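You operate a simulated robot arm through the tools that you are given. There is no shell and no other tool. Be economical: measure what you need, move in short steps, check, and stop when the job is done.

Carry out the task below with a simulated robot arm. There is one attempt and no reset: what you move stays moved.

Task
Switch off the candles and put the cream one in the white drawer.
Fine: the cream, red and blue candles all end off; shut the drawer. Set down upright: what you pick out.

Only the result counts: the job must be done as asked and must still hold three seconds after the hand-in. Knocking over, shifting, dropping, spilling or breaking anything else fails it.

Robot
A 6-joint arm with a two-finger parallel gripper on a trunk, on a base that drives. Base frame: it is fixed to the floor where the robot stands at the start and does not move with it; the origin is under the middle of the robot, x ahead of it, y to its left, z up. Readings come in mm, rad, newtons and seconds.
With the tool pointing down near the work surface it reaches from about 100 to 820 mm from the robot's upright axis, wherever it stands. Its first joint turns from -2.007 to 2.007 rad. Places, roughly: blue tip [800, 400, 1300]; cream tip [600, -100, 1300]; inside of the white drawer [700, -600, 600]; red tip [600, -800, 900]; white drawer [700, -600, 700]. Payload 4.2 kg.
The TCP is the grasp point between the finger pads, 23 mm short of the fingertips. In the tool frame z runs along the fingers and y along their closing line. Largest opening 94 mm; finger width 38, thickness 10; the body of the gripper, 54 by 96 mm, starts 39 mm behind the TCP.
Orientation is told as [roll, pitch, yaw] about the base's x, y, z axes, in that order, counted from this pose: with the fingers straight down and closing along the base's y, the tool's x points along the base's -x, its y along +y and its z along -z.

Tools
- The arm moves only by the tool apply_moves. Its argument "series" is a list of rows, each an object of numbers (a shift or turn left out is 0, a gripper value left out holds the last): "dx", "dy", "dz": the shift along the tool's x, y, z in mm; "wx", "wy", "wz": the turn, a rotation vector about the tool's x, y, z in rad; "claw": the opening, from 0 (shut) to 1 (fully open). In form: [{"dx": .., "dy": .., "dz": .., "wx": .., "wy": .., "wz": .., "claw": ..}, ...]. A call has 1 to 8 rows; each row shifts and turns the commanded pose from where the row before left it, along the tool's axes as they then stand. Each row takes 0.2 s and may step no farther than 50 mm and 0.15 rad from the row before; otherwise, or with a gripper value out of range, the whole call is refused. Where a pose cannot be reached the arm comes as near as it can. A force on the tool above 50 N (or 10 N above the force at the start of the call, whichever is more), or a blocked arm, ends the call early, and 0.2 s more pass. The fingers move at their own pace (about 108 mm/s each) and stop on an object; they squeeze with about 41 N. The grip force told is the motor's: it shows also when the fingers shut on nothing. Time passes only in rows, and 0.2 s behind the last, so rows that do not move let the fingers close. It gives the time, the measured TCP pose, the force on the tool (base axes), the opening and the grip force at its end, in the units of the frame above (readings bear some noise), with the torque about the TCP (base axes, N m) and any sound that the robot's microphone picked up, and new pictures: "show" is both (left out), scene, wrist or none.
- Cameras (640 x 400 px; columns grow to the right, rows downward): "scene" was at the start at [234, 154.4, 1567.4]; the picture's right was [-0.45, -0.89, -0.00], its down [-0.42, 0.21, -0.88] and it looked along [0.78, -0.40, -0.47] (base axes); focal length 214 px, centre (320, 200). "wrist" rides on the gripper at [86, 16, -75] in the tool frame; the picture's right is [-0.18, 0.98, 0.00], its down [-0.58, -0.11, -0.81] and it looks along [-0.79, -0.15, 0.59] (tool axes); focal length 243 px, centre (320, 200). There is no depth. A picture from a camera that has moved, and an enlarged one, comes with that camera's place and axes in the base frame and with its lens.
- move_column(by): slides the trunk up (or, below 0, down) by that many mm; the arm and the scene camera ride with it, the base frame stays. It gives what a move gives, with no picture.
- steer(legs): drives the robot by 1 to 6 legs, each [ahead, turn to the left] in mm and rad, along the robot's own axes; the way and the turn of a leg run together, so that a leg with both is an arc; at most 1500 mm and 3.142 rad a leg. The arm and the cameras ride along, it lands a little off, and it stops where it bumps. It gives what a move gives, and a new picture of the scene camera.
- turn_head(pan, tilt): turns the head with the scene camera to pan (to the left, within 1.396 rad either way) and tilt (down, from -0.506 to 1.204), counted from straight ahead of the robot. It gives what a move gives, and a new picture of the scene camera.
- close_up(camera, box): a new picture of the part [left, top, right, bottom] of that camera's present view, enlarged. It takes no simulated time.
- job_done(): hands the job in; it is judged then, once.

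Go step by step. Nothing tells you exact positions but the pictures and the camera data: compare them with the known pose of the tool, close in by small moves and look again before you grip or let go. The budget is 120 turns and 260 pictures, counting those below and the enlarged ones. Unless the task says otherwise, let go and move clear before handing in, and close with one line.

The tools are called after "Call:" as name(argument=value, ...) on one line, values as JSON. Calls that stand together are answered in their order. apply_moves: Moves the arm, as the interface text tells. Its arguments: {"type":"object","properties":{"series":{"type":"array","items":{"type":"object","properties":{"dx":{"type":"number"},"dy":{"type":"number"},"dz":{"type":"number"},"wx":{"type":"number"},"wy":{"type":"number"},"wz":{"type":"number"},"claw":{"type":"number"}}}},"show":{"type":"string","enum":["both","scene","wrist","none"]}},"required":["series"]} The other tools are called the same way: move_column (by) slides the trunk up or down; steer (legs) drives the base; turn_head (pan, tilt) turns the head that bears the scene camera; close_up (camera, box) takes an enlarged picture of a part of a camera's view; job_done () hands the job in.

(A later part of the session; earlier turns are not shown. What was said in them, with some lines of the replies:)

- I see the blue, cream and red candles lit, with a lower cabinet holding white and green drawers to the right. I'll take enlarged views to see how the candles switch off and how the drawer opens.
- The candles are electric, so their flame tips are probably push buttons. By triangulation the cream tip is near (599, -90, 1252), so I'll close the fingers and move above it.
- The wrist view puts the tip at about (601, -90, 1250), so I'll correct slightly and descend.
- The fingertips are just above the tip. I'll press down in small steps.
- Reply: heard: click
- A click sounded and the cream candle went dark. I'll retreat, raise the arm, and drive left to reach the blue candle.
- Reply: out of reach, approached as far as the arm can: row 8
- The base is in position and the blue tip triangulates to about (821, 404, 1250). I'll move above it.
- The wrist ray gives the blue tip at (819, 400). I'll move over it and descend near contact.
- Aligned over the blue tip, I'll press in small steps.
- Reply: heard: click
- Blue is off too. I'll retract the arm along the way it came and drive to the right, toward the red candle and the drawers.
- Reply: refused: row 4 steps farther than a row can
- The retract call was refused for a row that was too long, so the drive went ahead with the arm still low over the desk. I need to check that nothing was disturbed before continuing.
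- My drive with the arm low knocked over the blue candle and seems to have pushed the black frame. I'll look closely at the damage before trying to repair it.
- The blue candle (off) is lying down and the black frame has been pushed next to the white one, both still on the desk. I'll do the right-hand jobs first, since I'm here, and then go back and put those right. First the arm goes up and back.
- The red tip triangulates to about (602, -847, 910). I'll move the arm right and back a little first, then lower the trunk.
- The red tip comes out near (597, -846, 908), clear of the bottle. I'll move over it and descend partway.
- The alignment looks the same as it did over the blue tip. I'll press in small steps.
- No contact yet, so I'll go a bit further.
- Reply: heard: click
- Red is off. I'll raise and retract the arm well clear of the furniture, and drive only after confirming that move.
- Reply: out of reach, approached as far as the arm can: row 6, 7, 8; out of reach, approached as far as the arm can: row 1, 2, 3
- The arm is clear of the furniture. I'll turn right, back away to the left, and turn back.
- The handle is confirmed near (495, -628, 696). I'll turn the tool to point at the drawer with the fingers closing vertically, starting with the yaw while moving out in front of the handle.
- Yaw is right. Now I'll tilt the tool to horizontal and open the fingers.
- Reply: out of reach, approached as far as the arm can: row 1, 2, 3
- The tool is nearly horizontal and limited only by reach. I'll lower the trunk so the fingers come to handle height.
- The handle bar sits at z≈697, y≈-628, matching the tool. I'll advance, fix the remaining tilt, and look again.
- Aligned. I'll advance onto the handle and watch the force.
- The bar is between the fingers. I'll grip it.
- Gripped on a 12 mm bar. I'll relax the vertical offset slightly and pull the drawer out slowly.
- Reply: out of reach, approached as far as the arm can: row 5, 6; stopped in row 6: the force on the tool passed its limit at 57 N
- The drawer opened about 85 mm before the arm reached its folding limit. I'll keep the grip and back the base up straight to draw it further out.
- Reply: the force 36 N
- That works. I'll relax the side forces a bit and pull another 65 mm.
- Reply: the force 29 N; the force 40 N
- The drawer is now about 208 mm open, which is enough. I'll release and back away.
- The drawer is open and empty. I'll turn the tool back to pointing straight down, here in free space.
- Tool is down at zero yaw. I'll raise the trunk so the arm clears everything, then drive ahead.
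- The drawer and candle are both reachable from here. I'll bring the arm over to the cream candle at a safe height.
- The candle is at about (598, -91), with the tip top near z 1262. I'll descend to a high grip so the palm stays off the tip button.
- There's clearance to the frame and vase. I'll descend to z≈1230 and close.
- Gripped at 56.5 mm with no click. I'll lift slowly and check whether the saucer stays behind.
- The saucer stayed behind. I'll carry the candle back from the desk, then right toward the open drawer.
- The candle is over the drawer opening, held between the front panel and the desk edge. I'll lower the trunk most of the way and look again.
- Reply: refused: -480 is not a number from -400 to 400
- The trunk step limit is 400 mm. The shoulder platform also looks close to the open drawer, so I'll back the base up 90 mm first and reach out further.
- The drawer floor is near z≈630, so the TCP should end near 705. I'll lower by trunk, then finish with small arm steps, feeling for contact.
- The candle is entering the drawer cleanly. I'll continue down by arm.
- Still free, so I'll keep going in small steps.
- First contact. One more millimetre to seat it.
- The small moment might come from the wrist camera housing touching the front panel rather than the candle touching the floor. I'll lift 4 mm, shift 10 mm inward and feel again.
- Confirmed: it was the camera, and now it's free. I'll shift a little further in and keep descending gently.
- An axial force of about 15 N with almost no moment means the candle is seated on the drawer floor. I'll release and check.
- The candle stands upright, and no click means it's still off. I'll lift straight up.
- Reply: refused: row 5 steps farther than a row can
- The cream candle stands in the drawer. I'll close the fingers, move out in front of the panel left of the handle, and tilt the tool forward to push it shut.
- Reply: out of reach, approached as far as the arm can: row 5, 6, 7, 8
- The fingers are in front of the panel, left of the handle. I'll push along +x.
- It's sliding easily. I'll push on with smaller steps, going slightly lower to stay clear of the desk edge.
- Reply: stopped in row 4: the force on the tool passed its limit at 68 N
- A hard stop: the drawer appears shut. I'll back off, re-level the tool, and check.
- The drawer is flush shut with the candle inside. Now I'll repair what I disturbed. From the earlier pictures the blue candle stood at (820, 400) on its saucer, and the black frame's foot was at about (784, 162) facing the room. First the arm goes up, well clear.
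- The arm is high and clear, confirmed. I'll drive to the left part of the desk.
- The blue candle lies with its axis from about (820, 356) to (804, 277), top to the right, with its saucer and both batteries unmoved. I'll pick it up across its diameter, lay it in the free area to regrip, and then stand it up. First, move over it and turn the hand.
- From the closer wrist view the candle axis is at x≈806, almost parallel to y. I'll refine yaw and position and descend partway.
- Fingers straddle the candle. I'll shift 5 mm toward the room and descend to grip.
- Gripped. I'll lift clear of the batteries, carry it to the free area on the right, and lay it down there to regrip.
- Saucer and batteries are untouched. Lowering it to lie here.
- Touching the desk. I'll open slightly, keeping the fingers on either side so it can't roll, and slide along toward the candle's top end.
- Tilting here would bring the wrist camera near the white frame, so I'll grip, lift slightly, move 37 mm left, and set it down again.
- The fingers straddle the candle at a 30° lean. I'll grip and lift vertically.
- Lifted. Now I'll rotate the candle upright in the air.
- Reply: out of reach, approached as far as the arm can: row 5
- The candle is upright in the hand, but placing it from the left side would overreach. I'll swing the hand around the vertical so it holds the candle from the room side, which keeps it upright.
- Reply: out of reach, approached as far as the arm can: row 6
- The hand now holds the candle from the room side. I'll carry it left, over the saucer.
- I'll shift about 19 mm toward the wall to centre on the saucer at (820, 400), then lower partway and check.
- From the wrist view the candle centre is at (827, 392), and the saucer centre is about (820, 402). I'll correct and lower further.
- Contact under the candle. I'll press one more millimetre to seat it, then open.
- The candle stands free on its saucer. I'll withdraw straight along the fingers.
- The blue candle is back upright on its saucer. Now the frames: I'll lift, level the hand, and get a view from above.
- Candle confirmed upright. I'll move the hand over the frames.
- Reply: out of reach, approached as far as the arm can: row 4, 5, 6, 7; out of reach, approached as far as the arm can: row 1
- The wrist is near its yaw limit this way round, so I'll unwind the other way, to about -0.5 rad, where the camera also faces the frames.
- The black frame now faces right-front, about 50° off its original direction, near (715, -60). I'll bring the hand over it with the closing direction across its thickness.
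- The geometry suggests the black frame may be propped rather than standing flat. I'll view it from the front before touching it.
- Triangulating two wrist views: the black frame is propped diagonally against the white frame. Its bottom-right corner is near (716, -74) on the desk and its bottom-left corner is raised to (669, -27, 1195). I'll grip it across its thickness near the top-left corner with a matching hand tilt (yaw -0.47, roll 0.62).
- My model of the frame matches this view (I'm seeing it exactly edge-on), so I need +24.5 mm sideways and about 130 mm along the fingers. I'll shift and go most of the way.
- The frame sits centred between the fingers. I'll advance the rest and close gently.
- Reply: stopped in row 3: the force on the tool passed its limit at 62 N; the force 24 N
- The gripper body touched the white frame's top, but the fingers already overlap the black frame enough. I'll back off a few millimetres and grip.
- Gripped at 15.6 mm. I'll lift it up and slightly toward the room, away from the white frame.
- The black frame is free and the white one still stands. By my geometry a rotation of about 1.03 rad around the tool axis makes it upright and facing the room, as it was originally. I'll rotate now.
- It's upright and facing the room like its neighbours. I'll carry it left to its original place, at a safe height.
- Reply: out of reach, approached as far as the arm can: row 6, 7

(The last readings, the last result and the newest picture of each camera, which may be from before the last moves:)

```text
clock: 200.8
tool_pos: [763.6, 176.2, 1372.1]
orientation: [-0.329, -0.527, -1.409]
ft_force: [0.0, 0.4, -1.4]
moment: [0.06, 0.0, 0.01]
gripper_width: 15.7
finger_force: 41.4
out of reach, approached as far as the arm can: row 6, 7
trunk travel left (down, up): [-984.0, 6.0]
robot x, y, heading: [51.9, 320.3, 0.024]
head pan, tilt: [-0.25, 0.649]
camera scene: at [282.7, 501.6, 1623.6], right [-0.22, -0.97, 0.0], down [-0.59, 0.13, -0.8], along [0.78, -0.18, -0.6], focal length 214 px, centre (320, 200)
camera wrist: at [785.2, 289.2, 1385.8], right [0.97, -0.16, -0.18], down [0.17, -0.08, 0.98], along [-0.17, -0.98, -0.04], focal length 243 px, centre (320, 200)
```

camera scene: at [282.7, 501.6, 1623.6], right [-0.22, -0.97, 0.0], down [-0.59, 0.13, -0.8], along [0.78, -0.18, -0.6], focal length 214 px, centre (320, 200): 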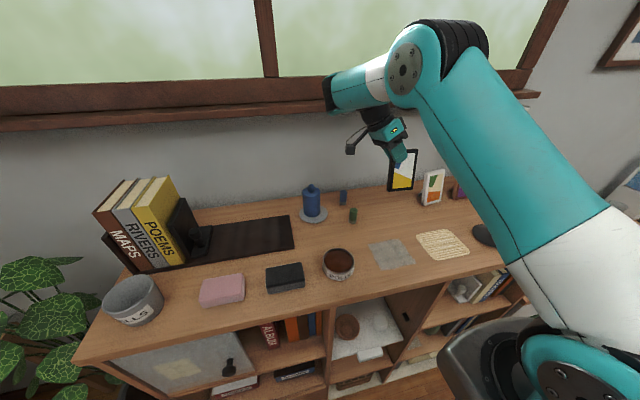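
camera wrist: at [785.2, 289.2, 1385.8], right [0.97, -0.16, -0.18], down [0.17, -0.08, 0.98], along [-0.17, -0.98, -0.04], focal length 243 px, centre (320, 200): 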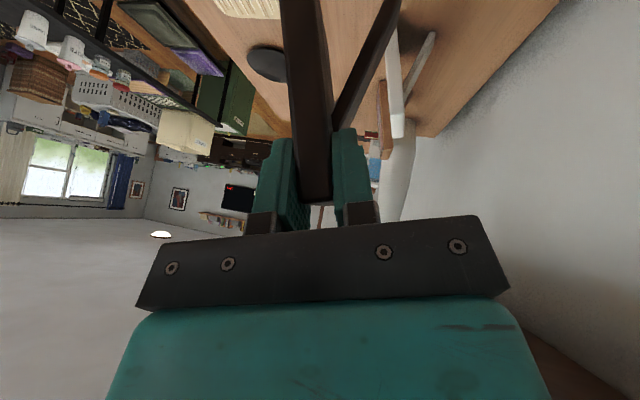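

The windowsill limits how far the wrist can go toward the wall, so I'll set the frame down about 45 mm nearer the room and then slide it back. Pulling back a bit and lowering.

Call:
apply_moves(series=[{"dx": 2.7, "dy": -17.3, "dz": 4.2}, {"dx": 15.6, "dy": 8.3, "dz": 24.2}, {"dx": 15.6, "dy": 8.3, "dz": 24.2}, {"dx": 15.6, "dy": 8.3, "dz": 24.2}, {}])

Call:
close_up(camera="scene", box=[320, 80, 480, 230])

```text
clock: 202.0
tool_pos: [745.7, 178.0, 1282.1]
orientation: [-0.331, -0.527, -1.409]
ft_force: [-0.1, -0.5, -1.3]
moment: [0.03, -0.01, 0.0]
gripper_width: 15.6
finger_force: 41.1
trunk travel left (down, up): [-984.0, 6.0]
robot x, y, heading: [49.7, 320.9, 0.026]
head pan, tilt: [-0.25, 0.649]
camera scene: at [282.7, 501.6, 1623.6], right [-0.22, -0.97, 0.0], down [-0.59, 0.13, -0.8], along [0.78, -0.18, -0.6], focal length 214 px, centre (320, 200)
camera wrist: at [767.3, 290.2, 1295.1], right [0.97, -0.17, -0.18], down [0.17, -0.07, 0.98], along [-0.18, -0.98, -0.04], focal length 243 px, centre (320, 200)
```

scene: 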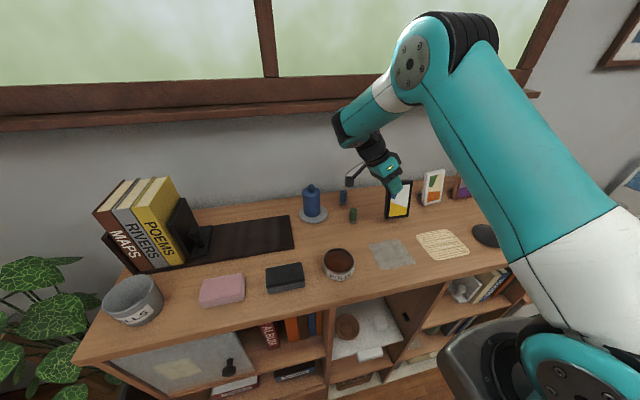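
wrist: 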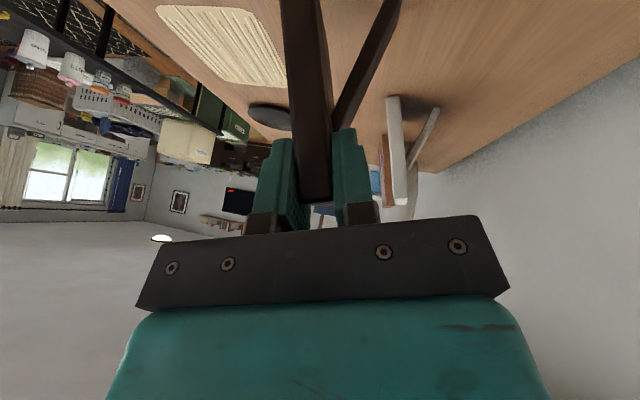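

```text
2.67 times, centred on (400, 155) of scene
camera zoom: at [282.7, 501.6, 1623.6], right [-0.22, -0.97, 0.0], down [-0.59, 0.13, -0.8], along [0.78, -0.18, -0.6], focal length 572 px, centre (107, 320)
```

zoom: 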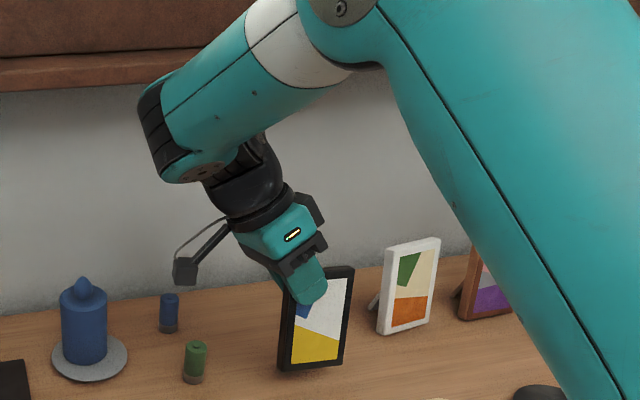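

Call:
apply_moves(series=[{"dx": 5.9, "dz": -3.8}, {"dx": -3.3, "dy": 21, "dz": -5}, {"dx": 7.8, "dy": 4.1, "dz": 12.1}, {"dx": 2.6, "dy": 1.4, "dz": 4}, {}], show="wrist")

```text
clock: 203.2
tool_pos: [768.3, 185.5, 1261.9]
orientation: [-0.332, -0.527, -1.407]
ft_force: [0.1, 0.3, -1.5]
moment: [0.05, -0.01, -0.03]
gripper_width: 15.5
finger_force: 41.0
trunk travel left (down, up): [-984.0, 6.0]
robot x, y, heading: [51.2, 322.2, 0.028]
head pan, tilt: [-0.25, 0.649]
camera wrist: at [788.9, 297.8, 1275.0], right [0.97, -0.17, -0.18], down [0.17, -0.07, 0.98], along [-0.18, -0.98, -0.04], focal length 243 px, centre (320, 200)
```

wrist: 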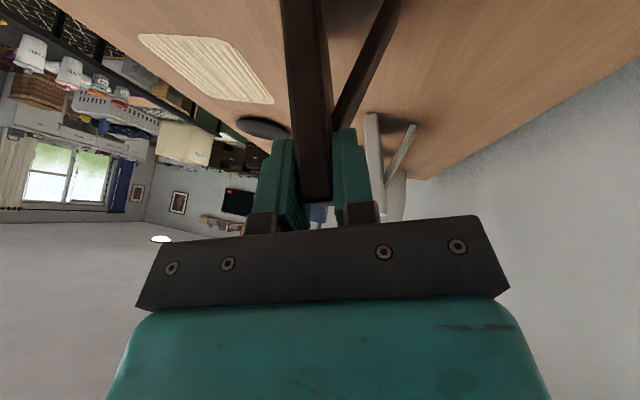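

Call:
apply_moves(series=[{"dx": 1.3, "dy": 0.7, "dz": 2}, {"dx": 1.3, "dy": 0.7, "dz": 2}, {"dx": 1.3, "dy": 0.7, "dz": 2}, {}], show="none")

```text
clock: 204.2
tool_pos: [767.4, 186.8, 1256.4]
orientation: [-0.324, -0.529, -1.412]
ft_force: [-2.5, 1.5, 33.5]
moment: [-0.98, -0.26, -0.1]
gripper_width: 15.7
finger_force: 40.9
trunk travel left (down, up): [-984.0, 6.0]
robot x, y, heading: [52.0, 322.1, 0.026]
head pan, tilt: [-0.25, 0.649]
```

Both the bottom edge and the stand are bearing, judging by the centred load. I'll ease up 1 mm and release.

Call:
apply_moves(series=[{"dx": -0.8, "dy": -0.4, "dz": -1.2}, {"claw": 0.3}, {}, {}])

Call:
close_up(camera="scene", box=[330, 100, 470, 230])

```text
clock: 205.2
tool_pos: [767.4, 186.6, 1257.8]
orientation: [-0.335, -0.528, -1.41]
ft_force: [-0.4, -0.8, -0.2]
moment: [-0.01, 0.03, -0.02]
gripper_width: 28.3
finger_force: 0.0
trunk travel left (down, up): [-984.0, 6.0]
robot x, y, heading: [52.0, 322.5, 0.024]
head pan, tilt: [-0.25, 0.649]
camera scene: at [282.4, 501.6, 1623.6], right [-0.22, -0.97, 0.0], down [-0.59, 0.13, -0.8], along [0.78, -0.18, -0.6], focal length 214 px, centre (320, 200)
camera wrist: at [788.9, 298.1, 1269.8], right [0.97, -0.17, -0.19], down [0.17, -0.07, 0.98], along [-0.18, -0.98, -0.04], focal length 243 px, centre (320, 200)
```

scene: 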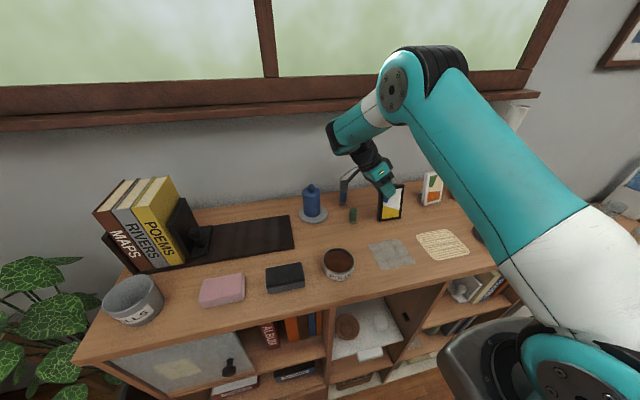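
wrist: 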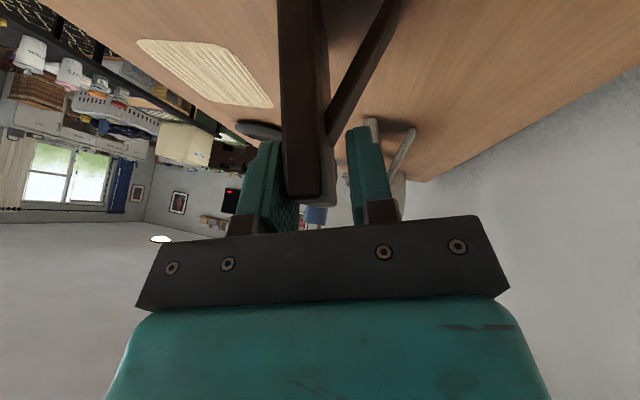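

```text
3.08 times, centred on (400, 165) of scene
camera zoom: at [282.4, 501.6, 1623.6], right [-0.22, -0.97, 0.0], down [-0.59, 0.13, -0.8], along [0.78, -0.18, -0.6], focal length 660 px, centre (74, 308)
```

zoom: 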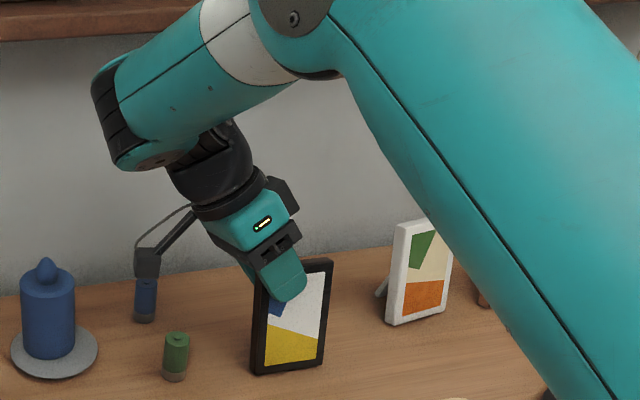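

It stands by itself. I'll withdraw along the fingers, then re-level the hand.

Call:
apply_moves(series=[{"dz": -15}, {"dz": -20}, {"dz": -25}, {"dx": -2, "dy": -30, "dz": -20}, {"dy": -40}, {"dy": -40}])

```text
clock: 206.6
tool_pos: [682.1, 226.8, 1356.3]
orientation: [-0.331, -0.527, -1.407]
ft_force: [0.2, -0.6, 0.6]
moment: [-0.01, 0.0, -0.03]
gripper_width: 28.2
finger_force: 0.1
trunk travel left (down, up): [-984.0, 6.0]
robot x, y, heading: [50.0, 320.1, 0.028]
head pan, tilt: [-0.25, 0.649]
camera scene: at [283.1, 501.7, 1623.5], right [-0.22, -0.97, 0.0], down [-0.59, 0.13, -0.8], along [0.78, -0.18, -0.6], focal length 214 px, centre (320, 200)
camera wrist: at [702.6, 339.1, 1369.5], right [0.97, -0.17, -0.18], down [0.17, -0.07, 0.98], along [-0.18, -0.98, -0.04], focal length 243 px, centre (320, 200)
```

scene: 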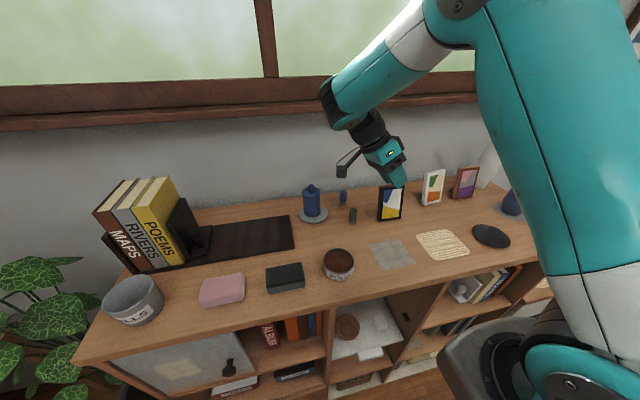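
wrist: 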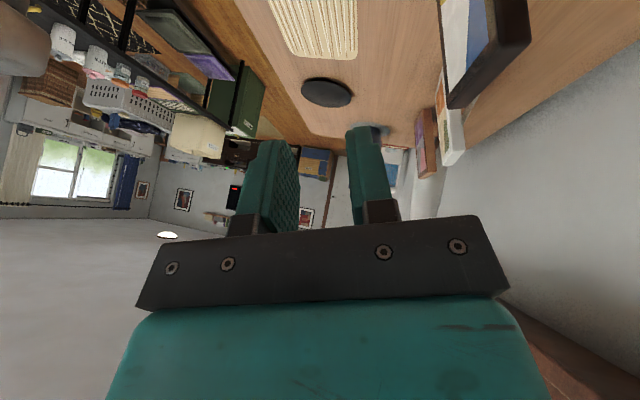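

Call:
apply_moves(series=[{"wz": -0.147, "claw": 0}, {"wz": -0.147}, {"wz": -0.147}, {"wz": -0.147}, {"wz": -0.147}, {"wz": -0.147}, {"wz": -0.148}, {"wx": -0.123}], show="none")

Call:
apply_moves(series=[{"wx": -0.123}, {"wx": -0.123}, {"wx": -0.123}, {"wx": -0.123}, {"wz": -0.149}, {"wz": -0.149}, {"wz": -0.149}, {"wz": -0.02}], show="none")

```text
clock: 208.4
tool_pos: [682.9, 228.7, 1353.0]
orientation: [-0.49, -0.017, -0.463]
ft_force: [0.9, -0.5, 0.1]
moment: [-0.04, 0.0, -0.01]
gripper_width: 0.1
finger_force: 41.1
trunk travel left (down, up): [-984.0, 6.0]
robot x, y, heading: [50.1, 322.8, 0.027]
head pan, tilt: [-0.25, 0.649]
```

```text
clock: 210.2
tool_pos: [682.4, 227.7, 1354.0]
orientation: [-0.008, -0.016, 0.005]
ft_force: [-0.7, -0.2, -0.1]
moment: [-0.01, -0.01, 0.02]
gripper_width: 0.1
finger_force: 41.3
trunk travel left (down, up): [-984.0, 6.0]
robot x, y, heading: [51.0, 322.5, 0.022]
head pan, tilt: [-0.25, 0.649]
```

Using the early wrist views I can pin the original spots: the white frame's front foot centre at (774, 0), the black frame's at (774, 157), both facing straight out. I'll take a comparable wrist view now.

Call:
apply_moves(series=[{"dx": 42, "dz": -11}, {"dx": 42, "dz": -11}, {"dy": -45}, {"dy": -45}, {"dy": -45}, {}], show="wrist")

Call:
close_up(camera="wrist", box=[200, 60, 500, 240])

```text
clock: 211.6
tool_pos: [596.3, 92.9, 1372.1]
orientation: [-0.006, -0.016, 0.004]
ft_force: [-0.2, 0.0, 0.1]
moment: [-0.01, 0.01, -0.03]
gripper_width: 0.0
finger_force: 41.1
trunk travel left (down, up): [-984.0, 6.0]
robot x, y, heading: [47.3, 321.5, 0.03]
head pan, tilt: [-0.25, 0.649]
camera wrist: at [507.8, 108.4, 1447.3], right [0.18, 0.98, 0.0], down [0.57, -0.1, 0.82], along [0.8, -0.15, -0.58], focal length 243 px, centre (320, 200)
```

wrist: 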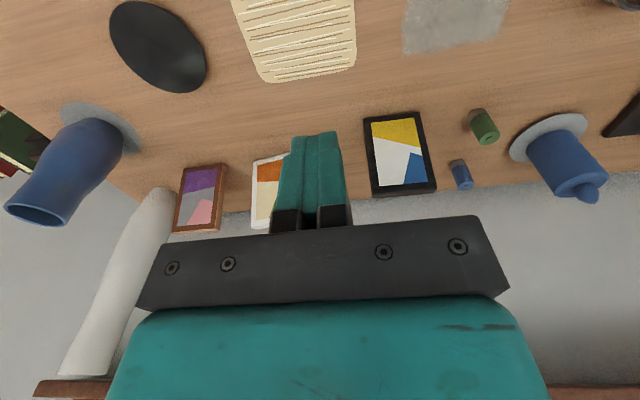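

```text
2.13 times, centred on (350, 150) of wrist
camera zoom: at [507.8, 108.4, 1447.3], right [0.18, 0.98, 0.0], down [0.57, -0.1, 0.82], along [0.8, -0.15, -0.58], focal length 518 px, centre (256, 307)
```

zoom: 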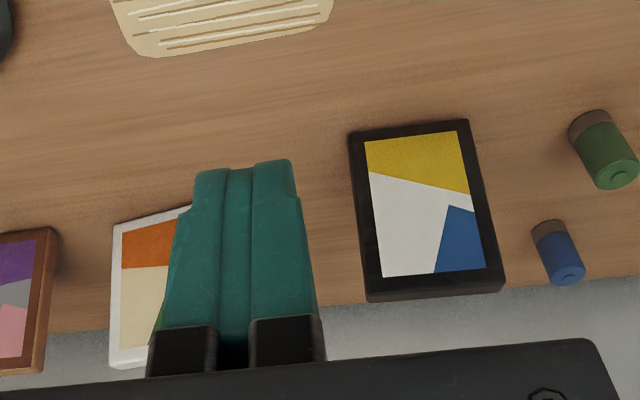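

The black frame's front foot is at (726, 166) and needs +48 mm in x. The white one needs about +18 mm in y and a slight turn. I'll push the black frame back low with closed fingertips, starting in front of it.

Call:
apply_moves(series=[{"dx": -40, "dy": 25}, {"dx": -40, "dy": 25}, {"dx": -8, "dy": 20}, {"dz": 45}, {"dz": 45}, {"dz": 45}, {"dz": 38}, {}])

```text
clock: 213.4
tool_pos: [689.5, 163.4, 1203.2]
orientation: [-0.007, -0.016, 0.003]
ft_force: [0.2, 0.4, -0.1]
moment: [-0.02, 0.01, 0.01]
gripper_width: 0.1
finger_force: 41.5
trunk travel left (down, up): [-984.0, 6.0]
robot x, y, heading: [52.7, 323.9, 0.028]
head pan, tilt: [-0.25, 0.649]
camera scene: at [282.6, 501.5, 1623.6], right [-0.22, -0.97, 0.0], down [-0.59, 0.13, -0.8], along [0.78, -0.18, -0.6], focal length 214 px, centre (320, 200)
camera wrist: at [600.3, 179.0, 1276.9], right [0.18, 0.98, 0.0], down [0.57, -0.1, 0.82], along [0.8, -0.15, -0.58], focal length 243 px, centre (320, 200)
```

scene: 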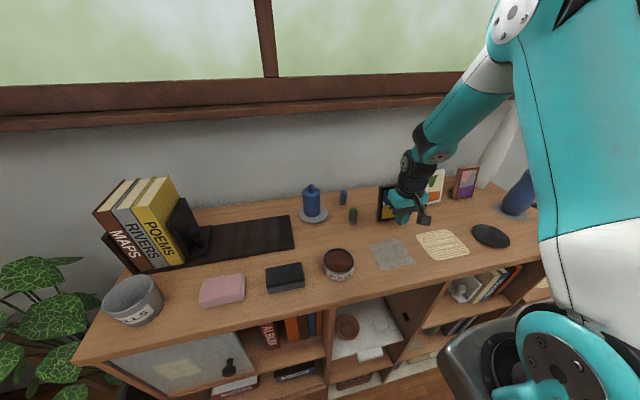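
wrist: 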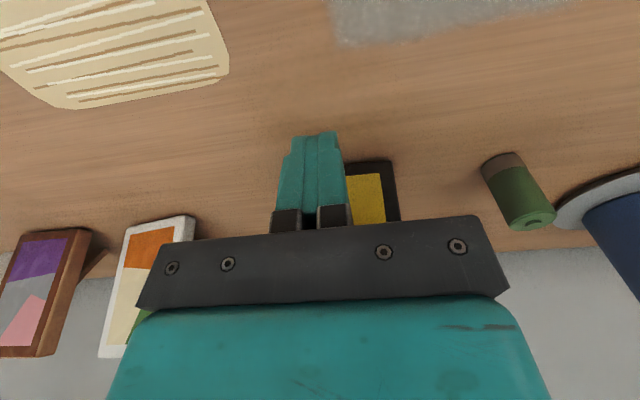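

Call:
apply_moves(series=[{"dz": 5, "dy": 2}, {"dx": -15}, {"dx": -15}, {"dx": -12}, {"dx": -12}, {"dx": -10}, {"dx": -6}, {}], show="wrist")

```text
clock: 215.2
tool_pos: [759.4, 164.6, 1199.3]
orientation: [-0.009, -0.015, 0.002]
ft_force: [0.6, -0.1, 0.2]
moment: [-0.01, -0.02, -0.01]
gripper_width: 0.1
finger_force: 41.4
trunk travel left (down, up): [-984.0, 6.0]
robot x, y, heading: [49.2, 323.0, 0.027]
head pan, tilt: [-0.25, 0.649]
camera wrist: at [671.2, 179.7, 1272.9], right [0.18, 0.98, 0.0], down [0.57, -0.1, 0.82], along [0.8, -0.15, -0.58], focal length 243 px, centre (320, 200)
```

wrist: 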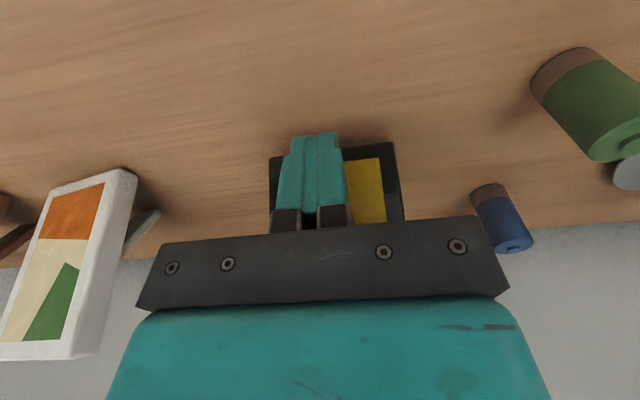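

The black frame is back at about (777, 165), facing straight out. Now I'll withdraw and raise the arm, then shift the base slightly so I can reach the right side of the white frame.

Call:
apply_moves(series=[{"dx": 30}, {"dx": 40}, {"dz": -48}, {"dz": -48}, {"dz": -48}, {"dz": -48}, {"dz": -28, "dx": 30}], show="none")

```text
clock: 216.8
tool_pos: [655.4, 165.0, 1417.7]
orientation: [-0.008, -0.014, 0.005]
ft_force: [0.3, 0.0, 0.1]
moment: [0.01, 0.04, -0.03]
gripper_width: 0.0
finger_force: 40.6
trunk travel left (down, up): [-984.0, 6.0]
robot x, y, heading: [49.6, 321.5, 0.029]
head pan, tilt: [-0.25, 0.649]
```

Call:
steer(legs=[[0, -1.2], [170, 0], [0, 1.18]])

```text
clock: 224.2
tool_pos: [710.2, -12.4, 1417.3]
orientation: [-0.006, -0.014, -0.031]
ft_force: [-1.4, -0.3, -1.1]
moment: [0.03, 0.0, 0.01]
gripper_width: 0.1
finger_force: 41.4
trunk travel left (down, up): [-984.0, 6.0]
robot x, y, heading: [111.7, 144.5, -0.007]
head pan, tilt: [-0.25, 0.649]
camera scene: at [349.4, 316.4, 1623.6], right [-0.26, -0.97, 0.0], down [-0.58, 0.15, -0.8], along [0.77, -0.2, -0.6], focal length 214 px, centre (320, 200)
```

scene: 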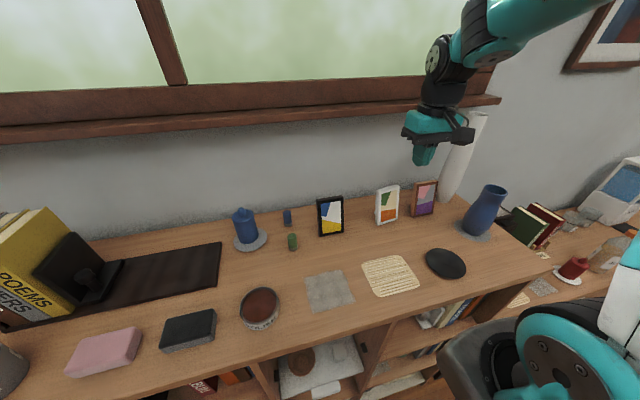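

Good view: the blue candle, batteries and black frame all look right. I'll position the fingers in the gap between the white and brown frames, high enough for the body to clear their tops.

Call:
apply_moves(series=[{"dx": -35, "dy": -36}, {"dx": -33, "dy": -37}, {"dz": 45}, {"dz": 45}, {"dz": 20}, {}])

Call:
close_up(camera="scene", box=[360, 110, 480, 240])

```text
refused: row 1 steps farther than a row can; nothing moved
```

```text
3.08 times, centred on (420, 175) of scene
camera zoom: at [349.4, 316.4, 1623.6], right [-0.26, -0.97, 0.0], down [-0.58, 0.15, -0.8], along [0.77, -0.2, -0.6], focal length 660 px, centre (12, 277)
```

zoom: 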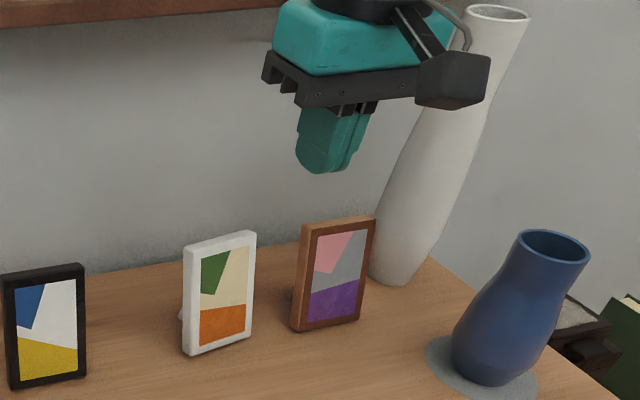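

Call:
apply_moves(series=[{"dx": -24, "dy": -25}, {"dx": -24, "dy": -25}, {"dx": -22, "dy": -24}, {"dz": 45}, {"dz": 45}, {"dz": 20}, {}])

Call:
close_up(camera="wrist", box=[160, 60, 480, 240])

```text
clock: 225.8
tool_pos: [781.0, -89.5, 1308.3]
orientation: [-0.007, -0.017, -0.03]
ft_force: [1.1, -0.2, 0.2]
moment: [0.0, 0.0, 0.0]
gripper_width: 0.1
finger_force: 41.3
trunk travel left (down, up): [-984.0, 6.0]
robot x, y, heading: [114.0, 144.9, -0.008]
head pan, tilt: [-0.25, 0.649]
camera scene: at [349.6, 316.3, 1623.6], right [-0.26, -0.97, 0.0], down [-0.58, 0.15, -0.8], along [0.77, -0.2, -0.6], focal length 214 px, centre (320, 200)
camera wrist: at [694.1, -70.4, 1382.6], right [0.21, 0.98, 0.0], down [0.57, -0.12, 0.82], along [0.8, -0.18, -0.58], focal length 243 px, centre (320, 200)
```

scene: 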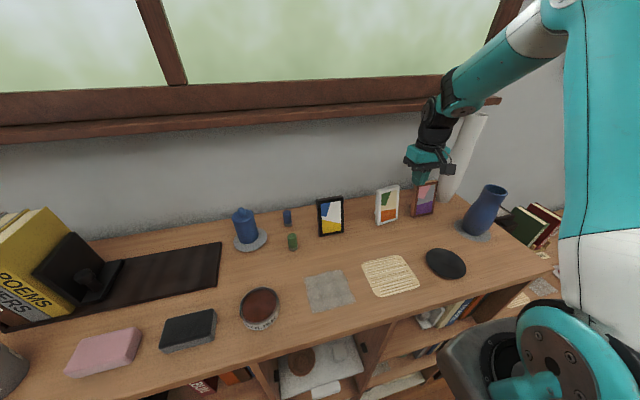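
wrist: 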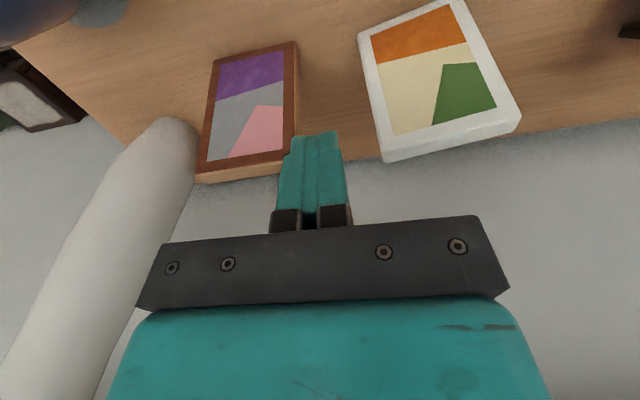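

```text
2.00 times, centred on (320, 150) of wrist
camera zoom: at [694.1, -70.4, 1382.6], right [0.21, 0.98, 0.0], down [0.57, -0.12, 0.82], along [0.8, -0.18, -0.58], focal length 485 px, centre (320, 300)
5 turns are left
```

zoom: 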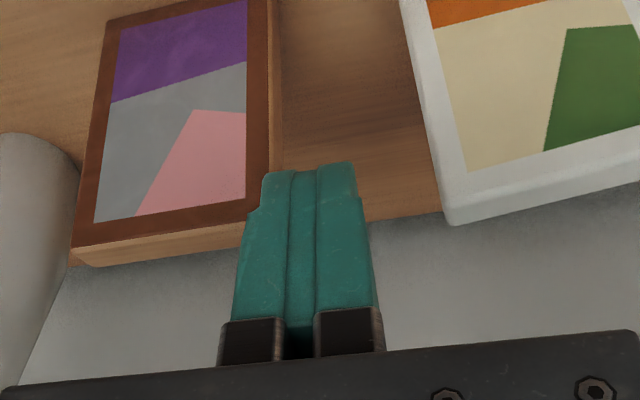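

The white frame needs about 23 mm to the left, and few turns remain. I'll descend into the gap, push its side gently left, and ease back.

Call:
apply_moves(series=[{"dz": 42}, {"dz": 25}, {"dy": 12}, {"dy": 11}, {"dy": 8}, {"dy": 8}, {"dy": 7}, {"dy": -12}], show="both")

```text
clock: 227.6
tool_pos: [781.9, -53.9, 1241.7]
orientation: [-0.008, -0.016, -0.031]
ft_force: [-0.3, 0.4, 0.1]
moment: [0.0, 0.0, -0.05]
gripper_width: 0.3
finger_force: 41.0
trunk travel left (down, up): [-984.0, 6.0]
robot x, y, heading: [110.3, 142.4, -0.012]
head pan, tilt: [-0.25, 0.649]
camera scene: at [349.4, 316.7, 1623.6], right [-0.26, -0.97, 0.0], down [-0.58, 0.15, -0.8], along [0.77, -0.2, -0.6], focal length 214 px, centre (320, 200)
camera wrist: at [694.3, -35.2, 1315.5], right [0.21, 0.98, 0.0], down [0.57, -0.12, 0.82], along [0.8, -0.18, -0.58], focal length 243 px, centre (320, 200)
4 turns are left
```

scene: 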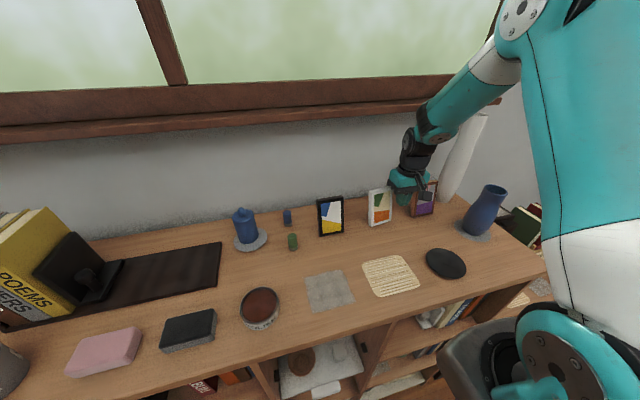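
wrist: 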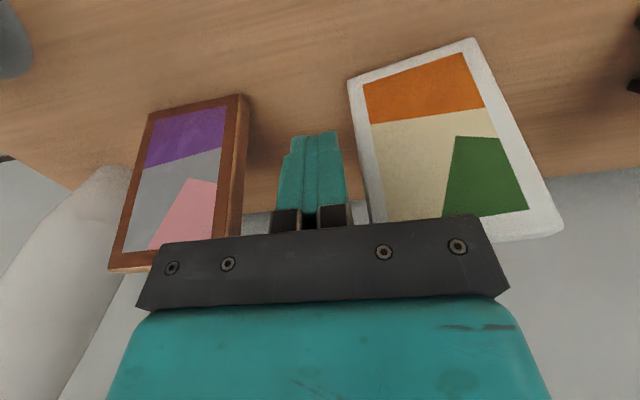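

The white frame is back at about (777, 0), close to its original spot. I'll withdraw upward and clear.

Call:
apply_moves(series=[{"dy": -8}, {"dz": -45}, {"dz": -45}, {"dz": -45}, {"dz": -40}, {"dx": 45}, {"dx": 45}, {"dx": 40}], show="scene")

```text
clock: 229.4
tool_pos: [649.3, -57.3, 1414.2]
orientation: [-0.007, -0.016, -0.03]
ft_force: [-0.4, -0.1, -0.3]
moment: [0.0, 0.05, 0.0]
gripper_width: 0.4
finger_force: 41.0
trunk travel left (down, up): [-984.0, 6.0]
robot x, y, heading: [117.7, 144.5, -0.012]
head pan, tilt: [-0.25, 0.649]
camera scene: at [349.9, 316.4, 1623.6], right [-0.26, -0.97, 0.0], down [-0.58, 0.15, -0.8], along [0.77, -0.2, -0.6], focal length 214 px, centre (320, 200)
3 turns are left
```

scene: 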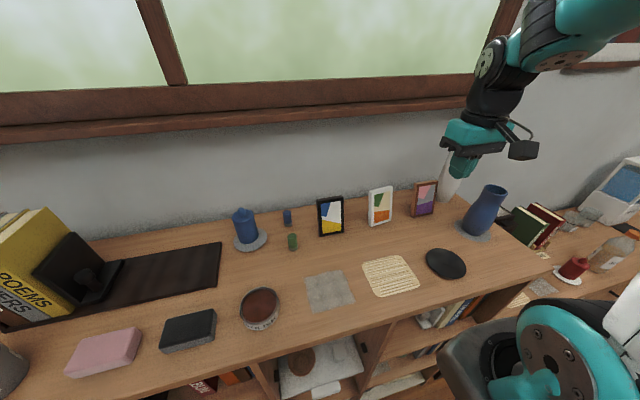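

All three candles are off, the cream one stands in the shut white drawer, and everything on the desk is upright, so I'm handing in.

Call:
job_done()

```text
The job is handed in.
```

All three candles are off and the cream one stands upright in the shut white drawer, but I knocked over the blue candle and shoved two picture frames along the way. An arm retract was refused and the base drove anyway with the arm still low. I stood the blue candle back on its saucer and put the black and white frames back within about 10 mm of where they were, with the white one still turned slightly, so the "nothing else knocked over or shifted" condition may count as failed.
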